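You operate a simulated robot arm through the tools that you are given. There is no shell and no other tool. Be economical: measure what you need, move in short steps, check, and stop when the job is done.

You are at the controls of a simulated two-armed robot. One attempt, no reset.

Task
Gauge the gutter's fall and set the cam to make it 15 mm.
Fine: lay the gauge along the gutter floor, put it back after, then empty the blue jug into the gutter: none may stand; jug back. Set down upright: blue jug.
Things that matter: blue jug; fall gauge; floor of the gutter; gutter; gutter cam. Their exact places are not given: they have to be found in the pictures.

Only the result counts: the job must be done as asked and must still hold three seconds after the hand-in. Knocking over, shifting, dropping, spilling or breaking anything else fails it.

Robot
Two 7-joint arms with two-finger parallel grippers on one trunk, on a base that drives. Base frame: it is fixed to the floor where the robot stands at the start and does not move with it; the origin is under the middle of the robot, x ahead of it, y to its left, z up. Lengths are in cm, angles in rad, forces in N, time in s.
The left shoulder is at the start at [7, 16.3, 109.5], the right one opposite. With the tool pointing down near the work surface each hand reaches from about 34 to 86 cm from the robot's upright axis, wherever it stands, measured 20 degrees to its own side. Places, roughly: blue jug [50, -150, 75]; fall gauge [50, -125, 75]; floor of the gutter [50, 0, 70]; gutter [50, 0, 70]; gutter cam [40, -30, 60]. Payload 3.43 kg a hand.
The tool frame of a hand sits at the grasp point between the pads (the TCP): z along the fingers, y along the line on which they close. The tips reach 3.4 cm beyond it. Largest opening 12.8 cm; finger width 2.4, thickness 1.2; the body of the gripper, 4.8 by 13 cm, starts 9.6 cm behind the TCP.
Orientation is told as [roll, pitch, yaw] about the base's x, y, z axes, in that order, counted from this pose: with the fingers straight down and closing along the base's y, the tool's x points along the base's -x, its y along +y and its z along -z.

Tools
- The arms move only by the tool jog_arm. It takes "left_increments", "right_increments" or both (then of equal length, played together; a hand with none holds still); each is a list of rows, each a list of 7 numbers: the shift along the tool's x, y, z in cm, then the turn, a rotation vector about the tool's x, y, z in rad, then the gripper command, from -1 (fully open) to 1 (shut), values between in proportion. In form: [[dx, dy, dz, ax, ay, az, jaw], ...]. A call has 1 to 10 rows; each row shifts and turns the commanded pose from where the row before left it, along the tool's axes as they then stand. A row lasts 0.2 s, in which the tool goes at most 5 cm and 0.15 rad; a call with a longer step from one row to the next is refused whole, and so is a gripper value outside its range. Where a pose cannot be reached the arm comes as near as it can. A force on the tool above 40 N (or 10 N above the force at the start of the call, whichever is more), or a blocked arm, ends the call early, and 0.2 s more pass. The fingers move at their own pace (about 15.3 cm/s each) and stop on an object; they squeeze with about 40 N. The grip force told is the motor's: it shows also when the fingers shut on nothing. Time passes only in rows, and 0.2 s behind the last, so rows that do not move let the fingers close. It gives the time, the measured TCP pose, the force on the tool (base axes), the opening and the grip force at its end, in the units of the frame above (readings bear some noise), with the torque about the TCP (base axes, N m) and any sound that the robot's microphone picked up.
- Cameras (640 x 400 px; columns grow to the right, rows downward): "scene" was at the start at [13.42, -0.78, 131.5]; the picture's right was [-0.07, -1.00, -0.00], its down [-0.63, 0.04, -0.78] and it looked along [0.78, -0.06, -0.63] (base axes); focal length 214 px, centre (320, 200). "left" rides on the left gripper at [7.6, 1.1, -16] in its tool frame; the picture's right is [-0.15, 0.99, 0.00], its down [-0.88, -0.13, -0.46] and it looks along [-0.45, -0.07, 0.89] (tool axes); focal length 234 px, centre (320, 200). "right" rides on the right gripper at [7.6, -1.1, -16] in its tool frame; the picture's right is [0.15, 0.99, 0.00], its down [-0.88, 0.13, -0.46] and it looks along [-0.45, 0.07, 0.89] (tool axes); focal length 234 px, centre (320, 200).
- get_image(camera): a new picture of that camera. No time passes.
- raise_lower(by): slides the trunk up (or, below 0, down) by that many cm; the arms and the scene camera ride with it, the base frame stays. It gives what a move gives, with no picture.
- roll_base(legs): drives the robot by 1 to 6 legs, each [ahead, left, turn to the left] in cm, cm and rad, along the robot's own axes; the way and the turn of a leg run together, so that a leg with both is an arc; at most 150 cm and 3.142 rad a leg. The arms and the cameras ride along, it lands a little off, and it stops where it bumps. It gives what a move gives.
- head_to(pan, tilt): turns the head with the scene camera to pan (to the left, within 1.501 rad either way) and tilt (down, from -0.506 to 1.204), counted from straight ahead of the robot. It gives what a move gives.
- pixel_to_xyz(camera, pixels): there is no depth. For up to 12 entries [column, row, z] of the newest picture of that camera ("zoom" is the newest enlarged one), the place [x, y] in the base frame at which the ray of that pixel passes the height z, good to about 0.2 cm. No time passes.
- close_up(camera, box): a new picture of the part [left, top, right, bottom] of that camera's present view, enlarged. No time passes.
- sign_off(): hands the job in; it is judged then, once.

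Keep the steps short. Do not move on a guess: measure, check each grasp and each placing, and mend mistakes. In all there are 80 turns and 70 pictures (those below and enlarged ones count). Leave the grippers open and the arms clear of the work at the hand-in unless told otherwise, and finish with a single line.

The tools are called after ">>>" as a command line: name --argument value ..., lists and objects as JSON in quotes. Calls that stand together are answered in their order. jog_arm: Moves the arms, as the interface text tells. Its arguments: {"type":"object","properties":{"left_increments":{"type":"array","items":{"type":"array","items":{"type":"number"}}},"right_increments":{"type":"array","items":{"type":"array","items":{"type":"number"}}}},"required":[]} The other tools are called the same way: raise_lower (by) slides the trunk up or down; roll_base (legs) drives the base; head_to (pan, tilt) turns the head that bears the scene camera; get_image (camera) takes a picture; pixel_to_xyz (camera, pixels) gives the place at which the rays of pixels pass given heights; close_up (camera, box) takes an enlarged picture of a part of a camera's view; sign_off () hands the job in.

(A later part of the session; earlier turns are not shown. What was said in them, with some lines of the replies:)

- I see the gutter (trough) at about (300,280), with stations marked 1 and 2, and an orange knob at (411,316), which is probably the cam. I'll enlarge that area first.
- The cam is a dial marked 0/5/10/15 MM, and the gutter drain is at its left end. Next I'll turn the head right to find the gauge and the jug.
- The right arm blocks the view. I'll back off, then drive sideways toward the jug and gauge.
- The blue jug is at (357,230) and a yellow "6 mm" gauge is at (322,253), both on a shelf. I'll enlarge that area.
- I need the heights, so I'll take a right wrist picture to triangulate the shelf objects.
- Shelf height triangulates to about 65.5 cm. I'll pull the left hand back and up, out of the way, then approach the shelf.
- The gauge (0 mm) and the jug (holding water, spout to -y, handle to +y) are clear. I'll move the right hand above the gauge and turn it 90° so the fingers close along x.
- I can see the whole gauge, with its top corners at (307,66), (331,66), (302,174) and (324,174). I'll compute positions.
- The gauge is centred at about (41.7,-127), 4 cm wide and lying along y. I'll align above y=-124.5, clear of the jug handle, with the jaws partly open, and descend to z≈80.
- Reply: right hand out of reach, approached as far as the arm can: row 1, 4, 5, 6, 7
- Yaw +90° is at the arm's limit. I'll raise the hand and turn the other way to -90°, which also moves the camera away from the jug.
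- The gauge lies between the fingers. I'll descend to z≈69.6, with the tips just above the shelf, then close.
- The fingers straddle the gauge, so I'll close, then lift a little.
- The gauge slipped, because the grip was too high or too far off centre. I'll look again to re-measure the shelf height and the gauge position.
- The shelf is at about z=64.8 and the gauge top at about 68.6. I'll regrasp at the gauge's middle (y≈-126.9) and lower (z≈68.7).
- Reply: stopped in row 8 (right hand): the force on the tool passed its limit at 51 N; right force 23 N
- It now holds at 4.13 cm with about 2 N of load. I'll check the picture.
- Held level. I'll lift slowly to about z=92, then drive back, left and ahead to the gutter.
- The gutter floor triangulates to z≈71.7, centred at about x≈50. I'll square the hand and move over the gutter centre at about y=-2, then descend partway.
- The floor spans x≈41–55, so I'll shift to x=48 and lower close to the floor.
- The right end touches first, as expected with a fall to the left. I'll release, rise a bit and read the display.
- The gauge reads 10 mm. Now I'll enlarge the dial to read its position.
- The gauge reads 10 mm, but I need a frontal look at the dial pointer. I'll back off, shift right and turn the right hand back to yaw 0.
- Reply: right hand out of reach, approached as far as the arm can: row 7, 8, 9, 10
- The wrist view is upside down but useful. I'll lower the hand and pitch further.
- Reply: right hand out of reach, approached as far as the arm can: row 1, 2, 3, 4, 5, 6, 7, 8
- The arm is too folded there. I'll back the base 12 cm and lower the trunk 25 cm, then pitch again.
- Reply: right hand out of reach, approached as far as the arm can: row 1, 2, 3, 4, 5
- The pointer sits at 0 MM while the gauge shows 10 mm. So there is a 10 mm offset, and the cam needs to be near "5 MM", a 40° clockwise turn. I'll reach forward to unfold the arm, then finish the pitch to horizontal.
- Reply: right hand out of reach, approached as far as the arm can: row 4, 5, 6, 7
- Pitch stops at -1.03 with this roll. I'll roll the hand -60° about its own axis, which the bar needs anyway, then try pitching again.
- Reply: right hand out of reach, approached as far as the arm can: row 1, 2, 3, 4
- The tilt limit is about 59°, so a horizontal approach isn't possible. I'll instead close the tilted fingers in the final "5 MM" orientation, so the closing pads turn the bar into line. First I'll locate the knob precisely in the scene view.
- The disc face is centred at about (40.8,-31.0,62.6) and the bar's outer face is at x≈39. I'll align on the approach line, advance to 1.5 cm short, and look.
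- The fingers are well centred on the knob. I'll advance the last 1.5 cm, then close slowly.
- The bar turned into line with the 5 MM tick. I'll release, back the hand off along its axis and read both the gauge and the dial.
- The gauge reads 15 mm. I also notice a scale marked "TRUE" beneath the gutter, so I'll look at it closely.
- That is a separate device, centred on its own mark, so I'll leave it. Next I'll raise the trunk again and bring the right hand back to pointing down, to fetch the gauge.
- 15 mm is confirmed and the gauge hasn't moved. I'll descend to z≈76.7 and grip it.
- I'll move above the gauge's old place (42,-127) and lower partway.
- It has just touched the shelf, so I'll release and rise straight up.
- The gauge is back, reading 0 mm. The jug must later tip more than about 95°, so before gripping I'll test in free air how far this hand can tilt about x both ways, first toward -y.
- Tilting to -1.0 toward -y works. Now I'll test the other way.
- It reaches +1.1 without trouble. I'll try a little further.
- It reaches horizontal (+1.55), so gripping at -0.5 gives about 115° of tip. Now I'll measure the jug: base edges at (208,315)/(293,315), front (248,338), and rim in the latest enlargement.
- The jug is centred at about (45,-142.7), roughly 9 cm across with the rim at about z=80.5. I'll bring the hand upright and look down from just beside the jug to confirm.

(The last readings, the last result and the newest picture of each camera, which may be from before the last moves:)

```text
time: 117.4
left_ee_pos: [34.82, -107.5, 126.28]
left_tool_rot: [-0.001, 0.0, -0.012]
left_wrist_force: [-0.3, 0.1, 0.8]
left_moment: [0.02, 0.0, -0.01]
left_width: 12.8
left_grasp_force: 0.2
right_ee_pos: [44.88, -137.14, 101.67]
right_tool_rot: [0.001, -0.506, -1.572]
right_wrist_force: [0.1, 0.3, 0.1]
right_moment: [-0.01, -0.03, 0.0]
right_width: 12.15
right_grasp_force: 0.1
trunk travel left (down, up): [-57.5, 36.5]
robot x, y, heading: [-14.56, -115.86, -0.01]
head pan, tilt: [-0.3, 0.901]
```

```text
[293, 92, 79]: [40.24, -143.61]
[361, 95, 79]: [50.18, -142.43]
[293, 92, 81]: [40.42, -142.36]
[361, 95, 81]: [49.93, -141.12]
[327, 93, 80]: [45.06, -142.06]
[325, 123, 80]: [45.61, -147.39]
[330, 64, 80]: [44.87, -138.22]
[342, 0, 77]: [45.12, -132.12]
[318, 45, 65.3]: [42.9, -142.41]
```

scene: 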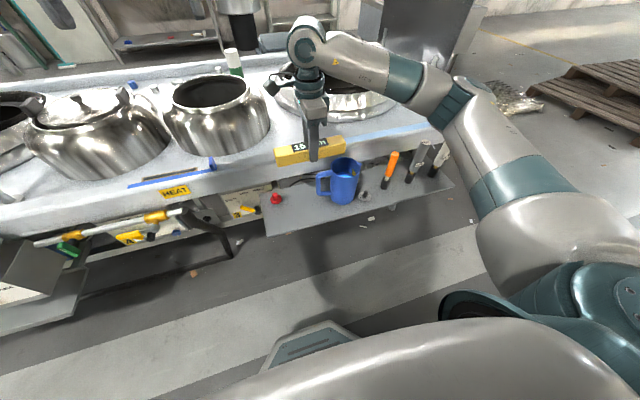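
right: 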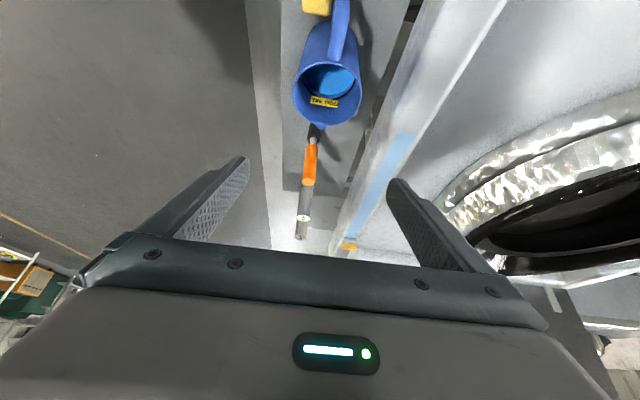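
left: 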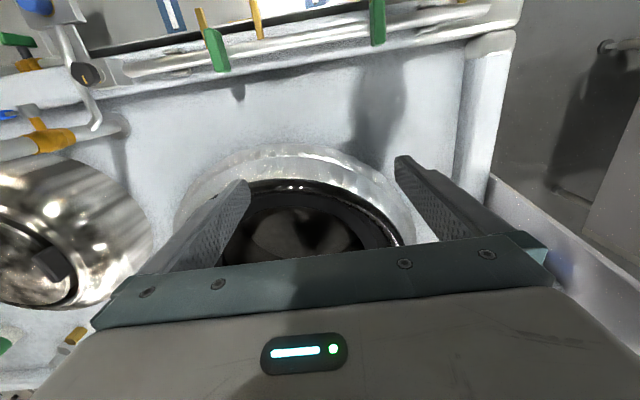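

The rim is centred at (45.2,-142.5), about 9.8 cm across, with the handle toward +y. I'll open fully and come down toward the grip pose, stopping with the tips above the rim.

>>> jog_arm --right_increments '[[1.27, 0.1, 3.97, 0, 0, 0, -1], [1.27, 0.1, 3.97, 0, 0, 0, -1], [1.27, 0.05, 3.97, 0, 0, 0, -1], [1.27, 0.05, 3.97, 0, 0, 0, -1], [0, 0, 0, 0, 0, 0, -1]]'

>>> get_image --camera "right"

>>> close_up --camera "scene" --box '[260, 100, 420, 200]'

```text
time: 118.6
left_ee_pos: [34.79, -107.52, 126.33]
left_tool_rot: [0.0, -0.001, -0.012]
left_wrist_force: [-0.6, -0.4, 0.1]
left_moment: [0.03, -0.01, -0.02]
left_width: 12.79
left_grasp_force: 0.1
right_ee_pos: [45.14, -140.66, 85.18]
right_tool_rot: [0.003, -0.501, -1.573]
right_wrist_force: [0.0, -0.8, 0.0]
right_moment: [-0.01, 0.01, 0.0]
right_width: 12.79
right_grasp_force: 0.1
trunk travel left (down, up): [-57.5, 36.5]
robot x, y, heading: [-14.59, -115.74, -0.011]
head pan, tilt: [-0.3, 0.901]
```

```text
18 pictures are left
```

right: 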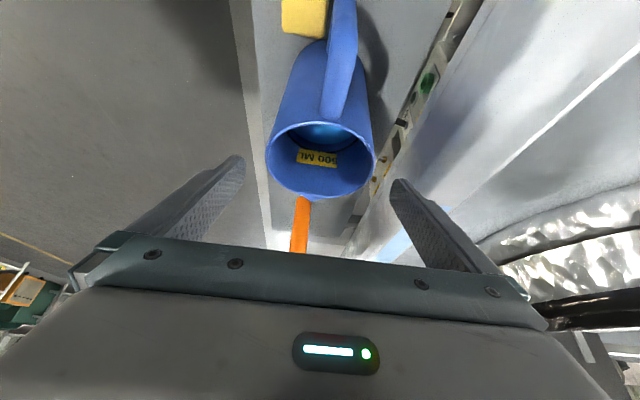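

```text
4.00 times, centred on (340, 150) of scene
```

zoom: 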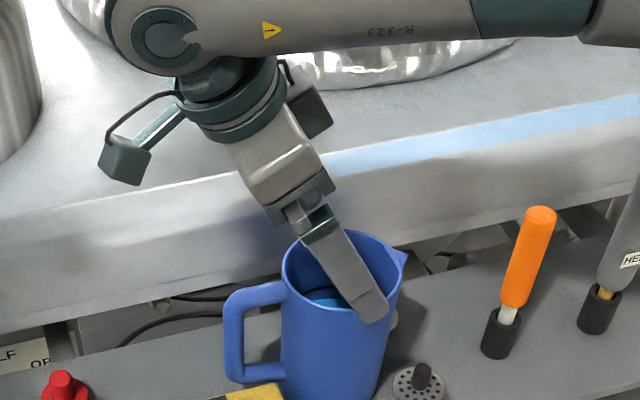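

It's well centred. I'll go down the last 12 cm and look.

>>> jog_arm --right_increments '[[1.4, 0, 3.87, 0, 0, 0, -1], [1.4, 0, 3.87, 0, 0, 0, -1], [1.0, 0, 2.6, 0, 0, 0, -1], [0.4, 0, 1.2, 0, 0, 0, -1], [0, 0, 0, 0, 0, 0, -1]]'

>>> close_up --camera "scene" --box '[260, 120, 420, 220]'

```text
time: 119.8
left_ee_pos: [34.67, -107.43, 126.33]
left_tool_rot: [0.0, -0.001, -0.012]
left_wrist_force: [0.0, 0.0, 0.5]
left_moment: [0.02, 0.0, -0.02]
left_width: 12.78
left_grasp_force: 0.1
right_ee_pos: [45.29, -142.4, 73.23]
right_tool_rot: [0.006, -0.502, -1.573]
right_wrist_force: [1.1, 2.0, 14.5]
right_moment: [0.85, 0.13, -0.09]
right_width: 12.77
right_grasp_force: 0.0
trunk travel left (down, up): [-57.5, 36.5]
robot x, y, heading: [-14.75, -115.75, -0.006]
head pan, tilt: [-0.3, 0.901]
```

```text
4.00 times, centred on (340, 170) of scene
```

zoom: 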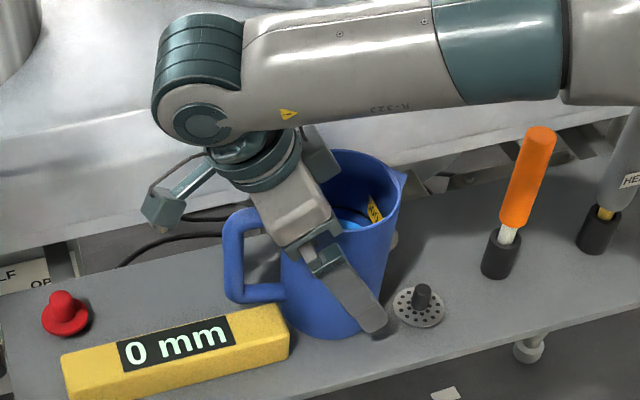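

The palm touches the handle top (14 N), so I'll back off 1 cm, then grip.

>>> jog_arm --right_increments '[[-0.5, 0, -1.0, 0, 0, 0, -1], [0, 0, 0, 0, 0, 0, -1]]'

>>> jog_arm --right_increments '[[0, 0, 0, 0, 0, 0, -0.7], [0, 0, 0, 0, 0, 0, -0.5], [0, 0, 0, 0, 0, 0, 0], [0, 0, 0, 0, 0, 0, 1], [0, 0, 0, 0, 0, 0, 1]]'

```text
time: 120.4
left_ee_pos: [34.76, -107.48, 126.41]
left_tool_rot: [0.001, -0.001, -0.013]
left_wrist_force: [-0.5, 1.0, 0.5]
left_moment: [0.03, -0.01, -0.02]
left_width: 12.79
left_grasp_force: 0.0
right_ee_pos: [45.17, -142.49, 74.19]
right_tool_rot: [0.0, -0.503, -1.572]
right_wrist_force: [-0.7, 0.2, 0.0]
right_moment: [-0.03, 0.01, -0.01]
right_width: 12.81
right_grasp_force: 0.0
trunk travel left (down, up): [-57.5, 36.5]
robot x, y, heading: [-14.52, -116.17, -0.011]
head pan, tilt: [-0.3, 0.901]
```

```text
time: 121.6
left_ee_pos: [34.72, -107.62, 126.29]
left_tool_rot: [-0.001, -0.001, -0.013]
left_wrist_force: [-0.4, -0.1, 0.1]
left_moment: [-0.01, -0.05, 0.01]
left_width: 12.82
left_grasp_force: 0.0
right_ee_pos: [45.27, -142.45, 74.24]
right_tool_rot: [0.003, -0.502, -1.573]
right_wrist_force: [-1.5, 0.5, -0.4]
right_moment: [-0.06, 0.01, -0.01]
right_width: 9.69
right_grasp_force: 39.9
trunk travel left (down, up): [-57.5, 36.5]
robot x, y, heading: [-14.67, -115.75, -0.009]
head pan, tilt: [-0.3, 0.901]
```

Gripped at 9.69 cm. I'll lift straight up slowly.

>>> jog_arm --right_increments '[[-0.24, 0, -0.44, 0, 0, 0, 1], [-0.48, 0, -0.88, 0, 0, 0, 1], [-0.48, 0, -0.88, 0, 0, 0, 1], [-0.48, 0, -0.88, 0, 0, 0, 1], [-0.72, 0, -1.32, 0, 0, 0, 1], [-0.72, 0, -1.32, 0, 0, 0, 1], [-0.96, 0, -1.76, 0, 0, 0, 1], [-0.96, 0, -1.76, 0, 0, 0, 1], [-0.96, 0, -1.76, 0, 0, 0, 1], [-0.48, 0, -0.88, 0, 0, 0, 1]]'

>>> close_up --camera "scene" --box '[260, 100, 420, 200]'

```text
time: 123.8
left_ee_pos: [34.83, -107.53, 126.23]
left_tool_rot: [0.001, -0.001, -0.011]
left_wrist_force: [0.7, -0.5, -0.7]
left_moment: [0.03, 0.03, -0.02]
left_width: 12.81
left_grasp_force: 0.0
right_ee_pos: [45.35, -142.35, 87.67]
right_tool_rot: [0.001, -0.501, -1.571]
right_wrist_force: [-0.3, -0.1, -6.3]
right_moment: [-0.12, -0.02, 0.01]
right_width: 9.69
right_grasp_force: 39.7
trunk travel left (down, up): [-57.5, 36.5]
robot x, y, heading: [-14.69, -115.54, -0.012]
head pan, tilt: [-0.3, 0.901]
```

```text
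4.00 times, centred on (340, 150) of scene
```

zoom: 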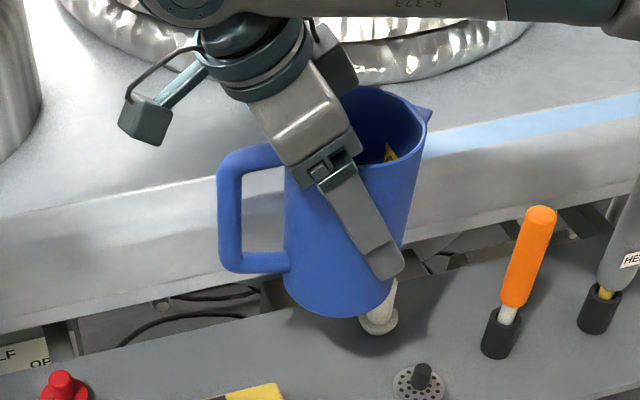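

Held upright, weighing 6.3 N. I'll lift further, then drive back, left and ahead to the gutter.

>>> jog_arm --right_increments '[[-0.96, 0, -1.76, 0, 0, 0, 1], [-0.96, 0, -1.76, 0, 0, 0, 1], [-0.96, 0, -1.76, 0, 0, 0, 1], [-0.96, 0, -1.76, 0, 0, 0, 1], [-0.96, 0, -1.76, 0, 0, 0, 1], [-0.96, 0, -1.76, 0, 0, 0, 1]]'

>>> roll_base --legs '[[-25, 0, 0.01], [0, 138, 0], [27, 0, 0]]'

>>> get_image --camera "scene"

```text
time: 125.2
left_ee_pos: [34.94, -107.55, 126.34]
left_tool_rot: [-0.001, 0.0, -0.013]
left_wrist_force: [-0.2, -0.7, 0.6]
left_moment: [-0.01, 0.01, 0.0]
left_width: 12.81
left_grasp_force: 0.1
right_ee_pos: [45.24, -142.11, 99.78]
right_tool_rot: [0.002, -0.503, -1.571]
right_wrist_force: [0.5, 0.6, -4.9]
right_moment: [-0.12, 0.01, -0.04]
right_width: 9.66
right_grasp_force: 40.3
trunk travel left (down, up): [-57.5, 36.5]
robot x, y, heading: [-14.19, -115.47, -0.015]
head pan, tilt: [-0.3, 0.901]
```

```text
time: 135.0
left_ee_pos: [31.95, 34.91, 126.1]
left_tool_rot: [0.0, 0.0, 0.066]
left_wrist_force: [-0.4, -0.3, -0.2]
left_moment: [0.0, 0.01, 0.0]
left_width: 12.78
left_grasp_force: 0.1
right_ee_pos: [45.03, 1.15, 99.53]
right_tool_rot: [0.002, -0.502, -1.491]
right_wrist_force: [0.4, 0.8, -5.9]
right_moment: [-0.09, 0.01, 0.02]
right_width: 9.65
right_grasp_force: 40.7
trunk travel left (down, up): [-57.5, 36.5]
robot x, y, heading: [-16.86, 22.59, 0.063]
head pan, tilt: [-0.3, 0.901]
```

```text
14 pictures are left
```

scene: 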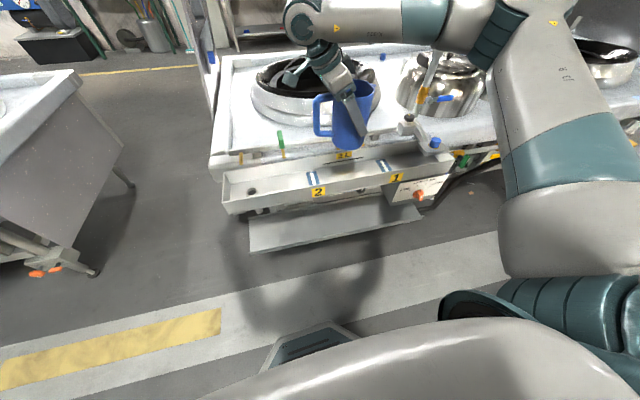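

The heading is off by 0.063. I'll square up and centre the hand over the gutter at x≈48, y≈8.

>>> roll_base --legs '[[0, 0, -0.063], [0, 10, 0], [4, 0, 0]]'

```text
time: 137.1
left_ee_pos: [36.02, 41.78, 126.41]
left_tool_rot: [0.001, -0.001, 0.005]
left_wrist_force: [0.0, -0.2, 0.0]
left_moment: [0.0, -0.05, -0.02]
left_width: 12.81
left_grasp_force: 0.1
right_ee_pos: [47.12, 7.19, 99.79]
right_tool_rot: [0.004, -0.501, -1.555]
right_wrist_force: [0.5, -0.1, -5.7]
right_moment: [-0.06, -0.04, -0.01]
right_width: 9.7
right_grasp_force: 40.0
trunk travel left (down, up): [-57.5, 36.5]
robot x, y, heading: [-13.58, 32.86, 0.006]
head pan, tilt: [-0.3, 0.901]
```

>>> raise_lower --by -8

>>> jog_arm --right_increments '[[0, 0.9, 0, 0, 0, 0, 1], [0, 0, 0, 0, 0.1, 0, 1], [0, 0, 0, 0, 0.1, 0, 1], [0, 0, 0, 0, 0.1, 0, 1], [0, 0, 0, 0, 0.1, 0, 1], [0, 0, 0, 0, 0.1, 0, 1], [0, 0, 0, 0, 0.1, 0, 1]]'

>>> raise_lower --by -5.5

>>> close_up --camera "scene" --box '[220, 40, 460, 190]'

```text
time: 138.2
left_ee_pos: [36.24, 41.83, 118.31]
left_tool_rot: [0.0, 0.002, 0.005]
left_wrist_force: [-0.2, 0.3, -0.4]
left_moment: [-0.03, 0.02, -0.01]
left_width: 12.82
left_grasp_force: 0.1
right_ee_pos: [47.23, 7.35, 91.71]
right_tool_rot: [0.002, -0.502, -1.554]
right_wrist_force: [-0.5, 0.1, -6.2]
right_moment: [-0.09, -0.02, 0.01]
right_width: 9.65
right_grasp_force: 40.2
trunk travel left (down, up): [-49.5, 44.5]
robot x, y, heading: [-13.1, 32.2, 0.002]
head pan, tilt: [-0.3, 0.901]
```

```text
time: 139.8
left_ee_pos: [36.2, 41.63, 118.35]
left_tool_rot: [0.0, 0.001, 0.004]
left_wrist_force: [-0.2, 0.7, -0.8]
left_moment: [0.01, -0.03, -0.02]
left_width: 12.81
left_grasp_force: 0.1
right_ee_pos: [48.09, 7.37, 91.51]
right_tool_rot: [0.0, 0.102, -1.556]
right_wrist_force: [0.5, -0.1, -5.6]
right_moment: [-0.11, -0.02, 0.01]
right_width: 9.65
right_grasp_force: 40.5
trunk travel left (down, up): [-49.5, 44.5]
robot x, y, heading: [-12.97, 32.75, 0.002]
head pan, tilt: [-0.3, 0.901]
```

```text
time: 140.8
left_ee_pos: [36.3, 41.68, 112.83]
left_tool_rot: [-0.002, 0.001, 0.005]
left_wrist_force: [-0.2, -0.4, 0.4]
left_moment: [0.02, -0.01, 0.01]
left_width: 12.83
left_grasp_force: 0.0
right_ee_pos: [48.13, 7.4, 86.11]
right_tool_rot: [0.001, 0.097, -1.553]
right_wrist_force: [0.4, 0.4, -5.7]
right_moment: [-0.11, -0.02, 0.0]
right_width: 9.7
right_grasp_force: 40.5
trunk travel left (down, up): [-44.0, 50.0]
robot x, y, heading: [-13.09, 32.36, 0.005]
head pan, tilt: [-0.3, 0.901]
```

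```text
2.67 times, centred on (340, 115) of scene
```

zoom: 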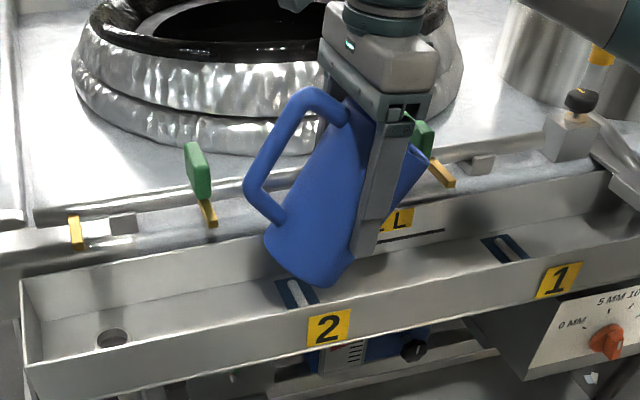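

The jug is over the gutter. I'll start pouring slowly.

>>> jog_arm --right_increments '[[0, 0, 0, 0, 0.06, 0, 1], [0, 0, 0, 0, 0.06, 0, 1], [0, 0, 0, 0, 0.06, 0, 1], [0, 0, 0, 0, 0.06, 0, 1], [0, 0, 0, 0, 0.06, 0, 1], [0, 0, 0, 0, 0.06, 0, 1], [0, 0, 0, 0, 0.05, 0, 1], [0, 0, 0, 0, 0.04, 0, 1], [0, 0, 0, 0, 0.04, 0, 1], [0, 0, 0, 0, 0.03, 0, 1]]'

>>> close_up --camera "scene" --box '[220, 40, 460, 190]'

```text
time: 143.0
left_ee_pos: [36.25, 41.72, 112.82]
left_tool_rot: [-0.001, 0.001, 0.004]
left_wrist_force: [0.5, 0.7, 0.4]
left_moment: [-0.01, -0.01, 0.01]
left_width: 12.78
left_grasp_force: 0.0
right_ee_pos: [48.07, 7.42, 86.12]
right_tool_rot: [0.002, 0.618, -1.552]
right_wrist_force: [-0.4, 0.2, -5.5]
right_moment: [-0.09, 0.01, 0.02]
right_width: 9.68
right_grasp_force: 40.0
trunk travel left (down, up): [-44.0, 50.0]
robot x, y, heading: [-12.96, 32.57, 0.003]
head pan, tilt: [-0.3, 0.901]
```

```text
2.67 times, centred on (340, 115) of scene
```

zoom: 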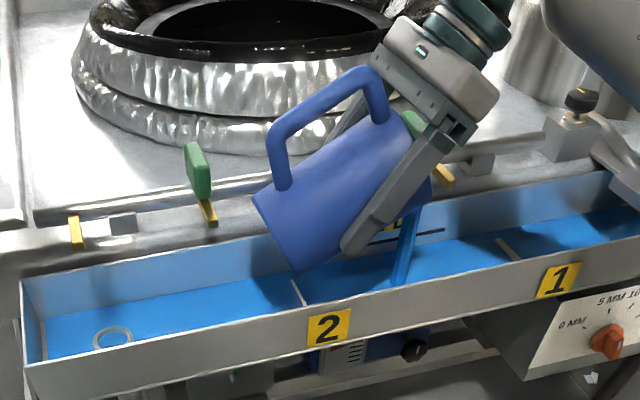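

Water is flowing and covers the gutter floor. I'll hold for a moment to see that it drains before continuing.

>>> jog_arm --right_increments '[[0, 0, 0, 0, 0, 0, 1], [0, 0, 0, 0, 0, 0, 1], [0, 0, 0, 0, 0, 0, 1], [0, 0, 0, 0, 0, 0, 1], [0, 0, 0, 0, 0, 0, 1], [0, 0, 0, 0, 0, 0, 1], [0, 0, 0, 0, 0, 0, 1], [0, 0, 0, 0, 0, 0, 1], [0, 0, 0, 0, 0, 0, 1], [0, 0, 0, 0, 0, 0, 1]]'

>>> close_up --camera "scene" --box '[220, 40, 460, 190]'

```text
time: 145.2
left_ee_pos: [36.31, 41.73, 112.86]
left_tool_rot: [0.0, 0.0, 0.005]
left_wrist_force: [0.7, 0.2, -0.5]
left_moment: [0.01, 0.03, 0.03]
left_width: 12.79
left_grasp_force: 0.0
right_ee_pos: [48.11, 7.5, 86.09]
right_tool_rot: [0.003, 0.617, -1.553]
right_wrist_force: [-0.5, -0.4, -4.6]
right_moment: [-0.08, 0.0, 0.0]
right_width: 9.66
right_grasp_force: 39.9
trunk travel left (down, up): [-44.0, 50.0]
robot x, y, heading: [-13.23, 32.45, 0.004]
head pan, tilt: [-0.3, 0.901]
```

```text
2.67 times, centred on (340, 115) of scene
```

zoom: 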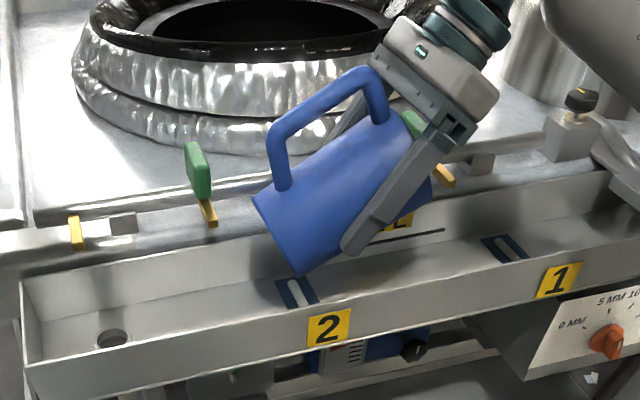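

It drains completely. I'll carry on tipping slowly to the end.

>>> jog_arm --right_increments '[[0, 0, 0, 0, 0.04, 0, 1], [0, 0, 0, 0, 0.04, 0, 1], [0, 0, 0, 0, 0.04, 0, 1], [0, 0, 0, 0, 0.04, 0, 1], [0, 0, 0, 0, 0.04, 0, 1], [0, 0, 0, 0, 0.04, 0, 1], [0, 0, 0, 0, 0.04, 0, 1], [0, 0, 0, 0, 0.04, 0, 1], [0, 0, 0, 0, 0.04, 0, 1], [0, 0, 0, 0, 0.04, 0, 1]]'

>>> jog_arm --right_increments '[[0, 0, 0, 0, 0.05, 0, 1], [0, 0, 0, 0, 0.05, 0, 1], [0, 0, 0, 0, 0.05, 0, 1], [0, 0, 0, 0, 0.05, 0, 1], [0, 0, 0, 0, 0.05, 0, 1], [0, 0, 0, 0, 0.05, 0, 1], [0, 0, 0, 0, 0.05, 0, 1], [0, 0, 0, 0, 0.05, 0, 1], [0, 0, 0, 0, 0.05, 0, 1], [0, 0, 0, 0, 0.05, 0, 1]]'

>>> jog_arm --right_increments '[[0, 0, 0, 0, 0, 0, 1], [0, 0, 0, 0, 0, 0, 1], [0, 0, 0, 0, 0, 0, 1], [0, 0, 0, 0, 0, 0, 1], [0, 0, 0, 0, 0, 0, 1], [0, 0, 0, 0, 0, 0, 1], [0, 0, 0, 0, 0, 0, 1], [0, 0, 0, 0, 0, 0, 1], [0, 0, 0, 0, 0, 0, 1], [0, 0, 0, 0, 0, 0, 1]]'

>>> close_up --camera "scene" --box '[220, 40, 460, 190]'

```text
time: 147.4
left_ee_pos: [36.16, 41.68, 112.85]
left_tool_rot: [-0.001, 0.001, 0.005]
left_wrist_force: [-0.5, 0.4, 0.1]
left_moment: [0.02, 0.02, -0.02]
left_width: 12.77
left_grasp_force: 0.1
right_ee_pos: [48.03, 7.33, 86.02]
right_tool_rot: [0.004, 1.016, -1.552]
right_wrist_force: [-0.1, 0.4, -1.8]
right_moment: [0.0, 0.0, -0.01]
right_width: 9.68
right_grasp_force: 39.1
trunk travel left (down, up): [-44.0, 50.0]
robot x, y, heading: [-12.97, 32.98, 0.006]
head pan, tilt: [-0.3, 0.901]
```

```text
time: 149.6
left_ee_pos: [36.28, 41.82, 112.86]
left_tool_rot: [0.0, 0.001, 0.006]
left_wrist_force: [0.4, -0.3, -0.1]
left_moment: [0.02, 0.0, 0.0]
left_width: 12.78
left_grasp_force: 0.0
right_ee_pos: [48.03, 7.4, 86.1]
right_tool_rot: [0.025, 1.519, -1.529]
right_wrist_force: [0.7, 2.5, -1.2]
right_moment: [0.03, -0.07, 0.16]
right_width: 9.67
right_grasp_force: 39.5
trunk travel left (down, up): [-44.0, 50.0]
robot x, y, heading: [-13.19, 32.62, 0.016]
head pan, tilt: [-0.3, 0.901]
```

```text
time: 151.8
left_ee_pos: [36.26, 41.7, 112.86]
left_tool_rot: [0.0, 0.001, 0.005]
left_wrist_force: [0.3, -0.5, -0.1]
left_moment: [-0.01, 0.0, 0.02]
left_width: 12.79
left_grasp_force: 0.2
right_ee_pos: [48.05, 7.38, 86.16]
right_tool_rot: [0.027, 1.517, -1.526]
right_wrist_force: [-0.2, 3.4, 0.2]
right_moment: [0.0, -0.07, 0.19]
right_width: 9.69
right_grasp_force: 39.3
trunk travel left (down, up): [-44.0, 50.0]
robot x, y, heading: [-13.16, 32.49, 0.006]
head pan, tilt: [-0.3, 0.901]
```

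```text
2.67 times, centred on (340, 115) of scene
```

zoom: 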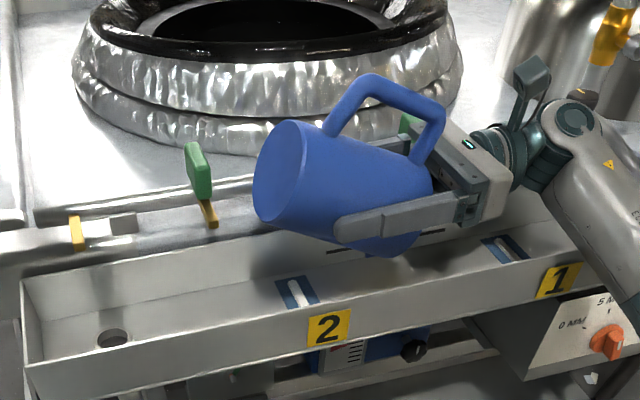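

The jug is empty, and there's a faint 3 N side contact, perhaps with the rear green lever. I'll ease back upright slowly, then check the weight and the lever.

>>> jog_arm --right_increments '[[0, -0.3, 0, 0, -0.05, 0, 1], [0, -0.3, 0, 0, -0.1, 0, 1], [0, 0, 0, 0, -0.12, 0, 1], [0, 0, 0, 0, -0.15, 0, 1], [0, 0, 0, 0, -0.15, 0, 1], [0, 0, 0, 0, -0.15, 0, 1], [0, 0, 0, 0, -0.15, 0, 1], [0, 0, 0, 0, -0.15, 0, 1], [0, 0, 0, 0, -0.15, 0, 1], [0, 0, 0, 0, -0.15, 0, 1]]'

>>> close_up --camera "scene" --box '[220, 40, 460, 190]'

```text
time: 154.0
left_ee_pos: [36.26, 41.91, 112.75]
left_tool_rot: [0.0, -0.001, 0.004]
left_wrist_force: [0.6, 0.2, -0.6]
left_moment: [-0.05, 0.0, -0.01]
left_width: 12.82
left_grasp_force: 0.0
right_ee_pos: [47.46, 7.39, 86.19]
right_tool_rot: [0.001, 0.193, -1.555]
right_wrist_force: [-0.5, -0.3, -1.8]
right_moment: [-0.05, 0.0, -0.01]
right_width: 9.67
right_grasp_force: 40.4
trunk travel left (down, up): [-44.0, 50.0]
robot x, y, heading: [-12.71, 32.82, 0.004]
head pan, tilt: [-0.3, 0.901]
```

```text
2.67 times, centred on (340, 115) of scene
```

zoom: 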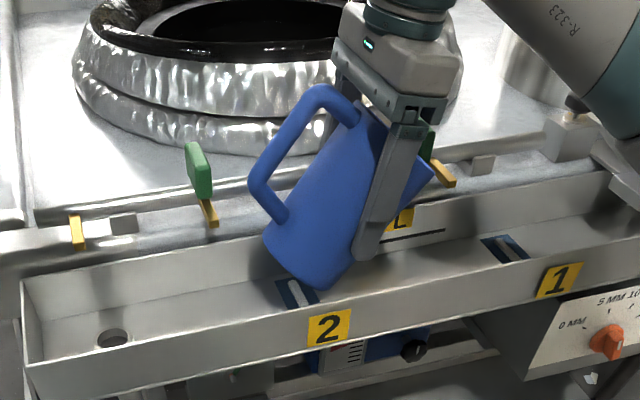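

The lever looks unchanged, the gutter is dry, and the jug now weighs about 1.8 N. I'll raise the trunk, bring the jug upright and drive back to the shelf.

>>> raise_lower --by 13.5

>>> jog_arm --right_increments '[[0, 0, 0, 0, -0.14, 0, 1], [0, 0, 0, 0, -0.14, 0, 1], [0, 0, 0, 0, -0.14, 0, 1], [0, 0, 0, 0, -0.14, 0, 1], [0, 0, 0, 0, -0.135, 0, 1]]'

>>> roll_base --legs '[[-27, 0, -0.005], [0, -148, 0], [25, 0, 0]]'

```text
time: 155.6
left_ee_pos: [36.28, 41.78, 126.14]
left_tool_rot: [0.0, 0.0, 0.004]
left_wrist_force: [-0.1, -0.1, 0.1]
left_moment: [0.02, 0.0, 0.0]
left_width: 12.79
left_grasp_force: 0.2
right_ee_pos: [47.55, 7.35, 99.71]
right_tool_rot: [0.002, 0.197, -1.553]
right_wrist_force: [-0.2, -0.1, -1.4]
right_moment: [-0.04, 0.01, 0.01]
right_width: 9.68
right_grasp_force: 40.1
trunk travel left (down, up): [-57.5, 36.5]
robot x, y, heading: [-13.24, 32.48, 0.01]
head pan, tilt: [-0.3, 0.901]
```

```text
time: 156.8
left_ee_pos: [36.3, 41.74, 126.29]
left_tool_rot: [-0.001, 0.0, 0.006]
left_wrist_force: [0.5, -0.2, 0.0]
left_moment: [-0.07, 0.01, 0.01]
left_width: 12.8
left_grasp_force: 0.0
right_ee_pos: [47.44, 7.46, 99.72]
right_tool_rot: [0.001, -0.504, -1.556]
right_wrist_force: [0.1, -0.1, -1.0]
right_moment: [-0.02, -0.02, 0.0]
right_width: 9.67
right_grasp_force: 39.8
trunk travel left (down, up): [-57.5, 36.5]
robot x, y, heading: [-13.04, 32.77, 0.001]
head pan, tilt: [-0.3, 0.901]
```

```text
time: 167.1
left_ee_pos: [31.76, -107.46, 126.21]
left_tool_rot: [0.001, 0.0, -0.022]
left_wrist_force: [-0.7, -0.6, 0.1]
left_moment: [0.03, -0.01, 0.02]
left_width: 12.79
left_grasp_force: 0.1
right_ee_pos: [42.1, -142.03, 99.61]
right_tool_rot: [0.001, -0.498, -1.581]
right_wrist_force: [0.2, 0.3, -1.1]
right_moment: [-0.06, -0.01, -0.01]
right_width: 9.67
right_grasp_force: 40.2
trunk travel left (down, up): [-57.5, 36.5]
robot x, y, heading: [-17.58, -115.38, -0.014]
head pan, tilt: [-0.3, 0.901]
```

The hand is at (42.1,-142.0). I'll correct to (45.2,-142.4) and descend most of the way.

>>> jog_arm --right_increments '[[-0.35, 3.1, 0.19, 0, 0, 0, 1], [1.32, 0, 2.41, 0, 0, 0, 1], [1.32, 0, 2.41, 0, 0, 0, 1], [1.32, 0, 2.41, 0, 0, 0, 1], [1.32, 0, 2.41, 0, 0, 0, 1], [1.32, 0, 2.41, 0, 0, 0, 1], [1.32, 0, 2.41, 0, 0, 0, 1], [1.32, 0, 2.41, 0, 0, 0, 1], [1.32, 0, 2.41, 0, 0, 0, 1], [0, 0, 0, 0, 0, 0, 1]]'

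>>> close_up --camera "scene" --box '[260, 100, 420, 200]'

```text
time: 169.3
left_ee_pos: [31.69, -107.36, 126.49]
left_tool_rot: [0.0, 0.001, -0.02]
left_wrist_force: [-0.6, -1.1, -0.6]
left_moment: [0.04, -0.02, -0.02]
left_width: 12.82
left_grasp_force: 0.0
right_ee_pos: [45.39, -142.18, 77.83]
right_tool_rot: [0.0, -0.499, -1.582]
right_wrist_force: [0.6, -0.2, -2.0]
right_moment: [-0.03, 0.0, 0.01]
right_width: 9.64
right_grasp_force: 39.4
trunk travel left (down, up): [-57.5, 36.5]
robot x, y, heading: [-17.9, -115.46, -0.013]
head pan, tilt: [-0.3, 0.901]
```

```text
4.00 times, centred on (340, 150) of scene
```

zoom: 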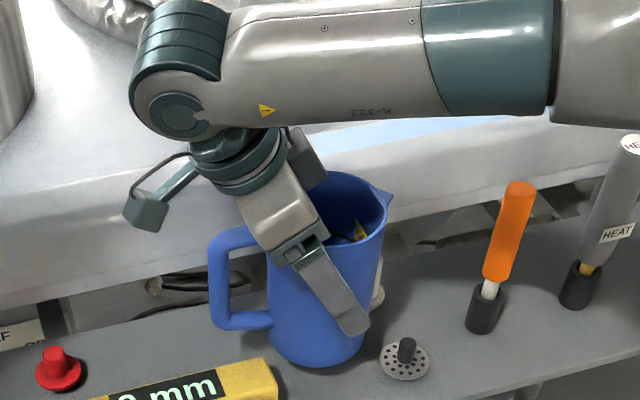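

>>> jog_arm --right_increments '[[0.5, 0, 1.44, 0, 0, 0, 1], [0.72, 0, 1.32, 0, 0, 0, 1], [0.19, 0, 0.35, 0, 0, 0, 1], [0.1, 0, 0.17, 0, 0, 0, 1], [0, 0, 0, 0, 0, 0, 1]]'

```text
time: 170.5
left_ee_pos: [31.68, -107.37, 126.42]
left_tool_rot: [-0.001, -0.002, -0.021]
left_wrist_force: [0.3, 0.6, 0.5]
left_moment: [0.0, 0.03, -0.02]
left_width: 12.81
left_grasp_force: 0.0
right_ee_pos: [45.34, -142.54, 74.27]
right_tool_rot: [0.006, -0.498, -1.585]
right_wrist_force: [5.0, -1.7, 14.9]
right_moment: [0.57, -0.48, -0.16]
right_width: 9.65
right_grasp_force: 40.0
trunk travel left (down, up): [-57.5, 36.5]
robot x, y, heading: [-17.82, -115.42, -0.019]
head pan, tilt: [-0.3, 0.901]
```

It's on the shelf (15 N). I'll ease up slightly, open, and withdraw along the tool axis.

>>> jog_arm --right_increments '[[-0.05, 0, -0.1, 0, 0, 0, 1], [0, 0, 0, 0, 0, 0, -0.55], [0, 0, 0, 0, 0, 0, -0.7], [0, 0, 0, 0, 0, 0, -1], [0, 0, 0, 0, 0, 0, -1]]'

>>> jog_arm --right_increments '[[-0.5, 0, -1, 0, 0, 0, -1], [-0.7, 0, -2, 0, 0, 0, -1], [-1.4, 0, -3.87, 0, 0, 0, -1], [-1.4, 0, -3.87, 0, 0, 0, -1], [-1.4, 0, -3.87, 0, 0, 0, -1], [-1.4, 0, -3.87, 0, 0, 0, -1], [-1.4, 0, -3.87, 0, 0, 0, -1]]'

>>> close_up --camera "scene" --box '[260, 110, 420, 210]'

```text
time: 171.7
left_ee_pos: [31.81, -107.36, 126.38]
left_tool_rot: [0.0, 0.0, -0.022]
left_wrist_force: [1.1, -0.2, -0.5]
left_moment: [-0.04, 0.02, -0.02]
left_width: 12.81
left_grasp_force: 0.0
right_ee_pos: [45.12, -142.47, 74.31]
right_tool_rot: [0.002, -0.498, -1.58]
right_wrist_force: [0.5, -0.2, -0.5]
right_moment: [0.01, -0.02, 0.01]
right_width: 12.79
right_grasp_force: 0.1
trunk travel left (down, up): [-57.5, 36.5]
robot x, y, heading: [-17.93, -115.39, -0.022]
head pan, tilt: [-0.3, 0.901]
```

```text
time: 173.3
left_ee_pos: [31.57, -107.24, 126.35]
left_tool_rot: [0.0, -0.001, -0.021]
left_wrist_force: [-0.4, 0.5, -0.2]
left_moment: [0.0, 0.01, -0.01]
left_width: 12.79
left_grasp_force: 0.0
right_ee_pos: [45.01, -139.41, 97.63]
right_tool_rot: [0.001, -0.498, -1.582]
right_wrist_force: [-0.2, 0.5, -0.4]
right_moment: [-0.01, 0.02, 0.02]
right_width: 12.82
right_grasp_force: 0.0
trunk travel left (down, up): [-57.5, 36.5]
robot x, y, heading: [-17.4, -115.24, -0.02]
head pan, tilt: [-0.3, 0.901]
```

```text
4.00 times, centred on (340, 160) of scene
```

zoom: 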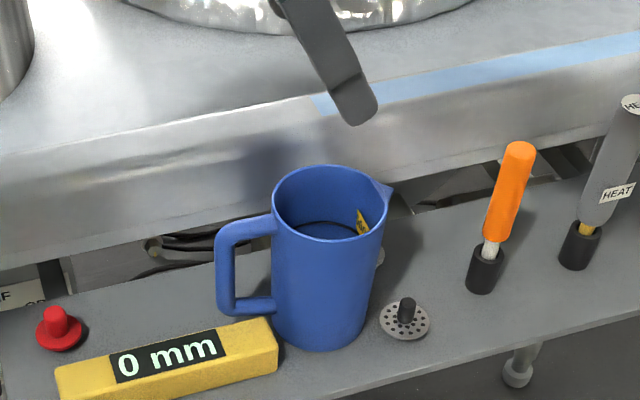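

The jug is upright, empty and in its place, and the gauge is back. I'll back away to clear the arms and take one final look.

>>> roll_base --legs '[[-25, 0, 0]]'

>>> head_to --pan 0.1 --tilt 0.6

>>> get_image --camera "scene"

```text
time: 175.1
left_ee_pos: [7.09, -106.96, 126.31]
left_tool_rot: [0.0, 0.0, -0.022]
left_wrist_force: [-0.6, -0.1, -0.5]
left_moment: [0.03, -0.02, -0.03]
left_width: 12.8
left_grasp_force: 0.1
right_ee_pos: [20.4, -138.95, 97.63]
right_tool_rot: [0.003, -0.498, -1.583]
right_wrist_force: [0.2, 0.1, 1.2]
right_moment: [0.03, -0.01, -0.02]
right_width: 12.82
right_grasp_force: 0.1
trunk travel left (down, up): [-57.5, 36.5]
robot x, y, heading: [-42.21, -114.58, -0.024]
head pan, tilt: [-0.3, 0.901]
```

```text
time: 175.9
left_ee_pos: [7.22, -106.85, 126.34]
left_tool_rot: [0.001, -0.001, -0.022]
left_wrist_force: [0.5, -0.2, 0.3]
left_moment: [0.0, 0.04, 0.01]
left_width: 12.85
left_grasp_force: 0.0
right_ee_pos: [20.45, -138.98, 97.6]
right_tool_rot: [0.002, -0.498, -1.581]
right_wrist_force: [-0.4, 0.0, 0.8]
right_moment: [-0.03, 0.03, 0.0]
right_width: 12.78
right_grasp_force: 0.1
trunk travel left (down, up): [-57.5, 36.5]
robot x, y, heading: [-42.53, -114.82, -0.02]
head pan, tilt: [0.099, 0.6]
```

```text
6 pictures are left
```

scene: 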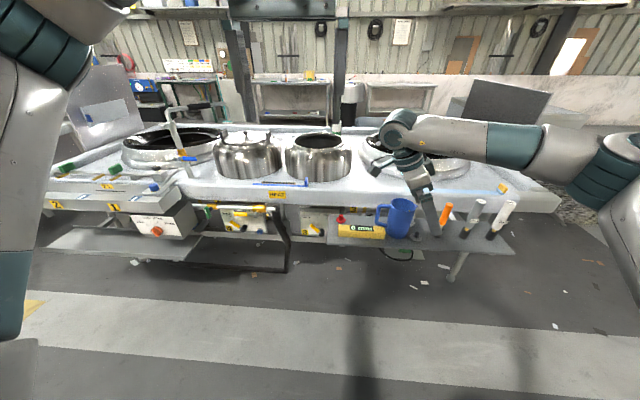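

Everything is in place, with the arms clear and the grippers open, so I'll hand in.

>>> sign_off

```text
The job is handed in.
```

The gutter's fall read 10 mm with the cam at 0 MM; I turned the cam to 5 MM, the gauge then read 15 mm, I put the gauge back, emptied the blue jug into the gutter with no water left standing, and set the jug back upright on its shelf.
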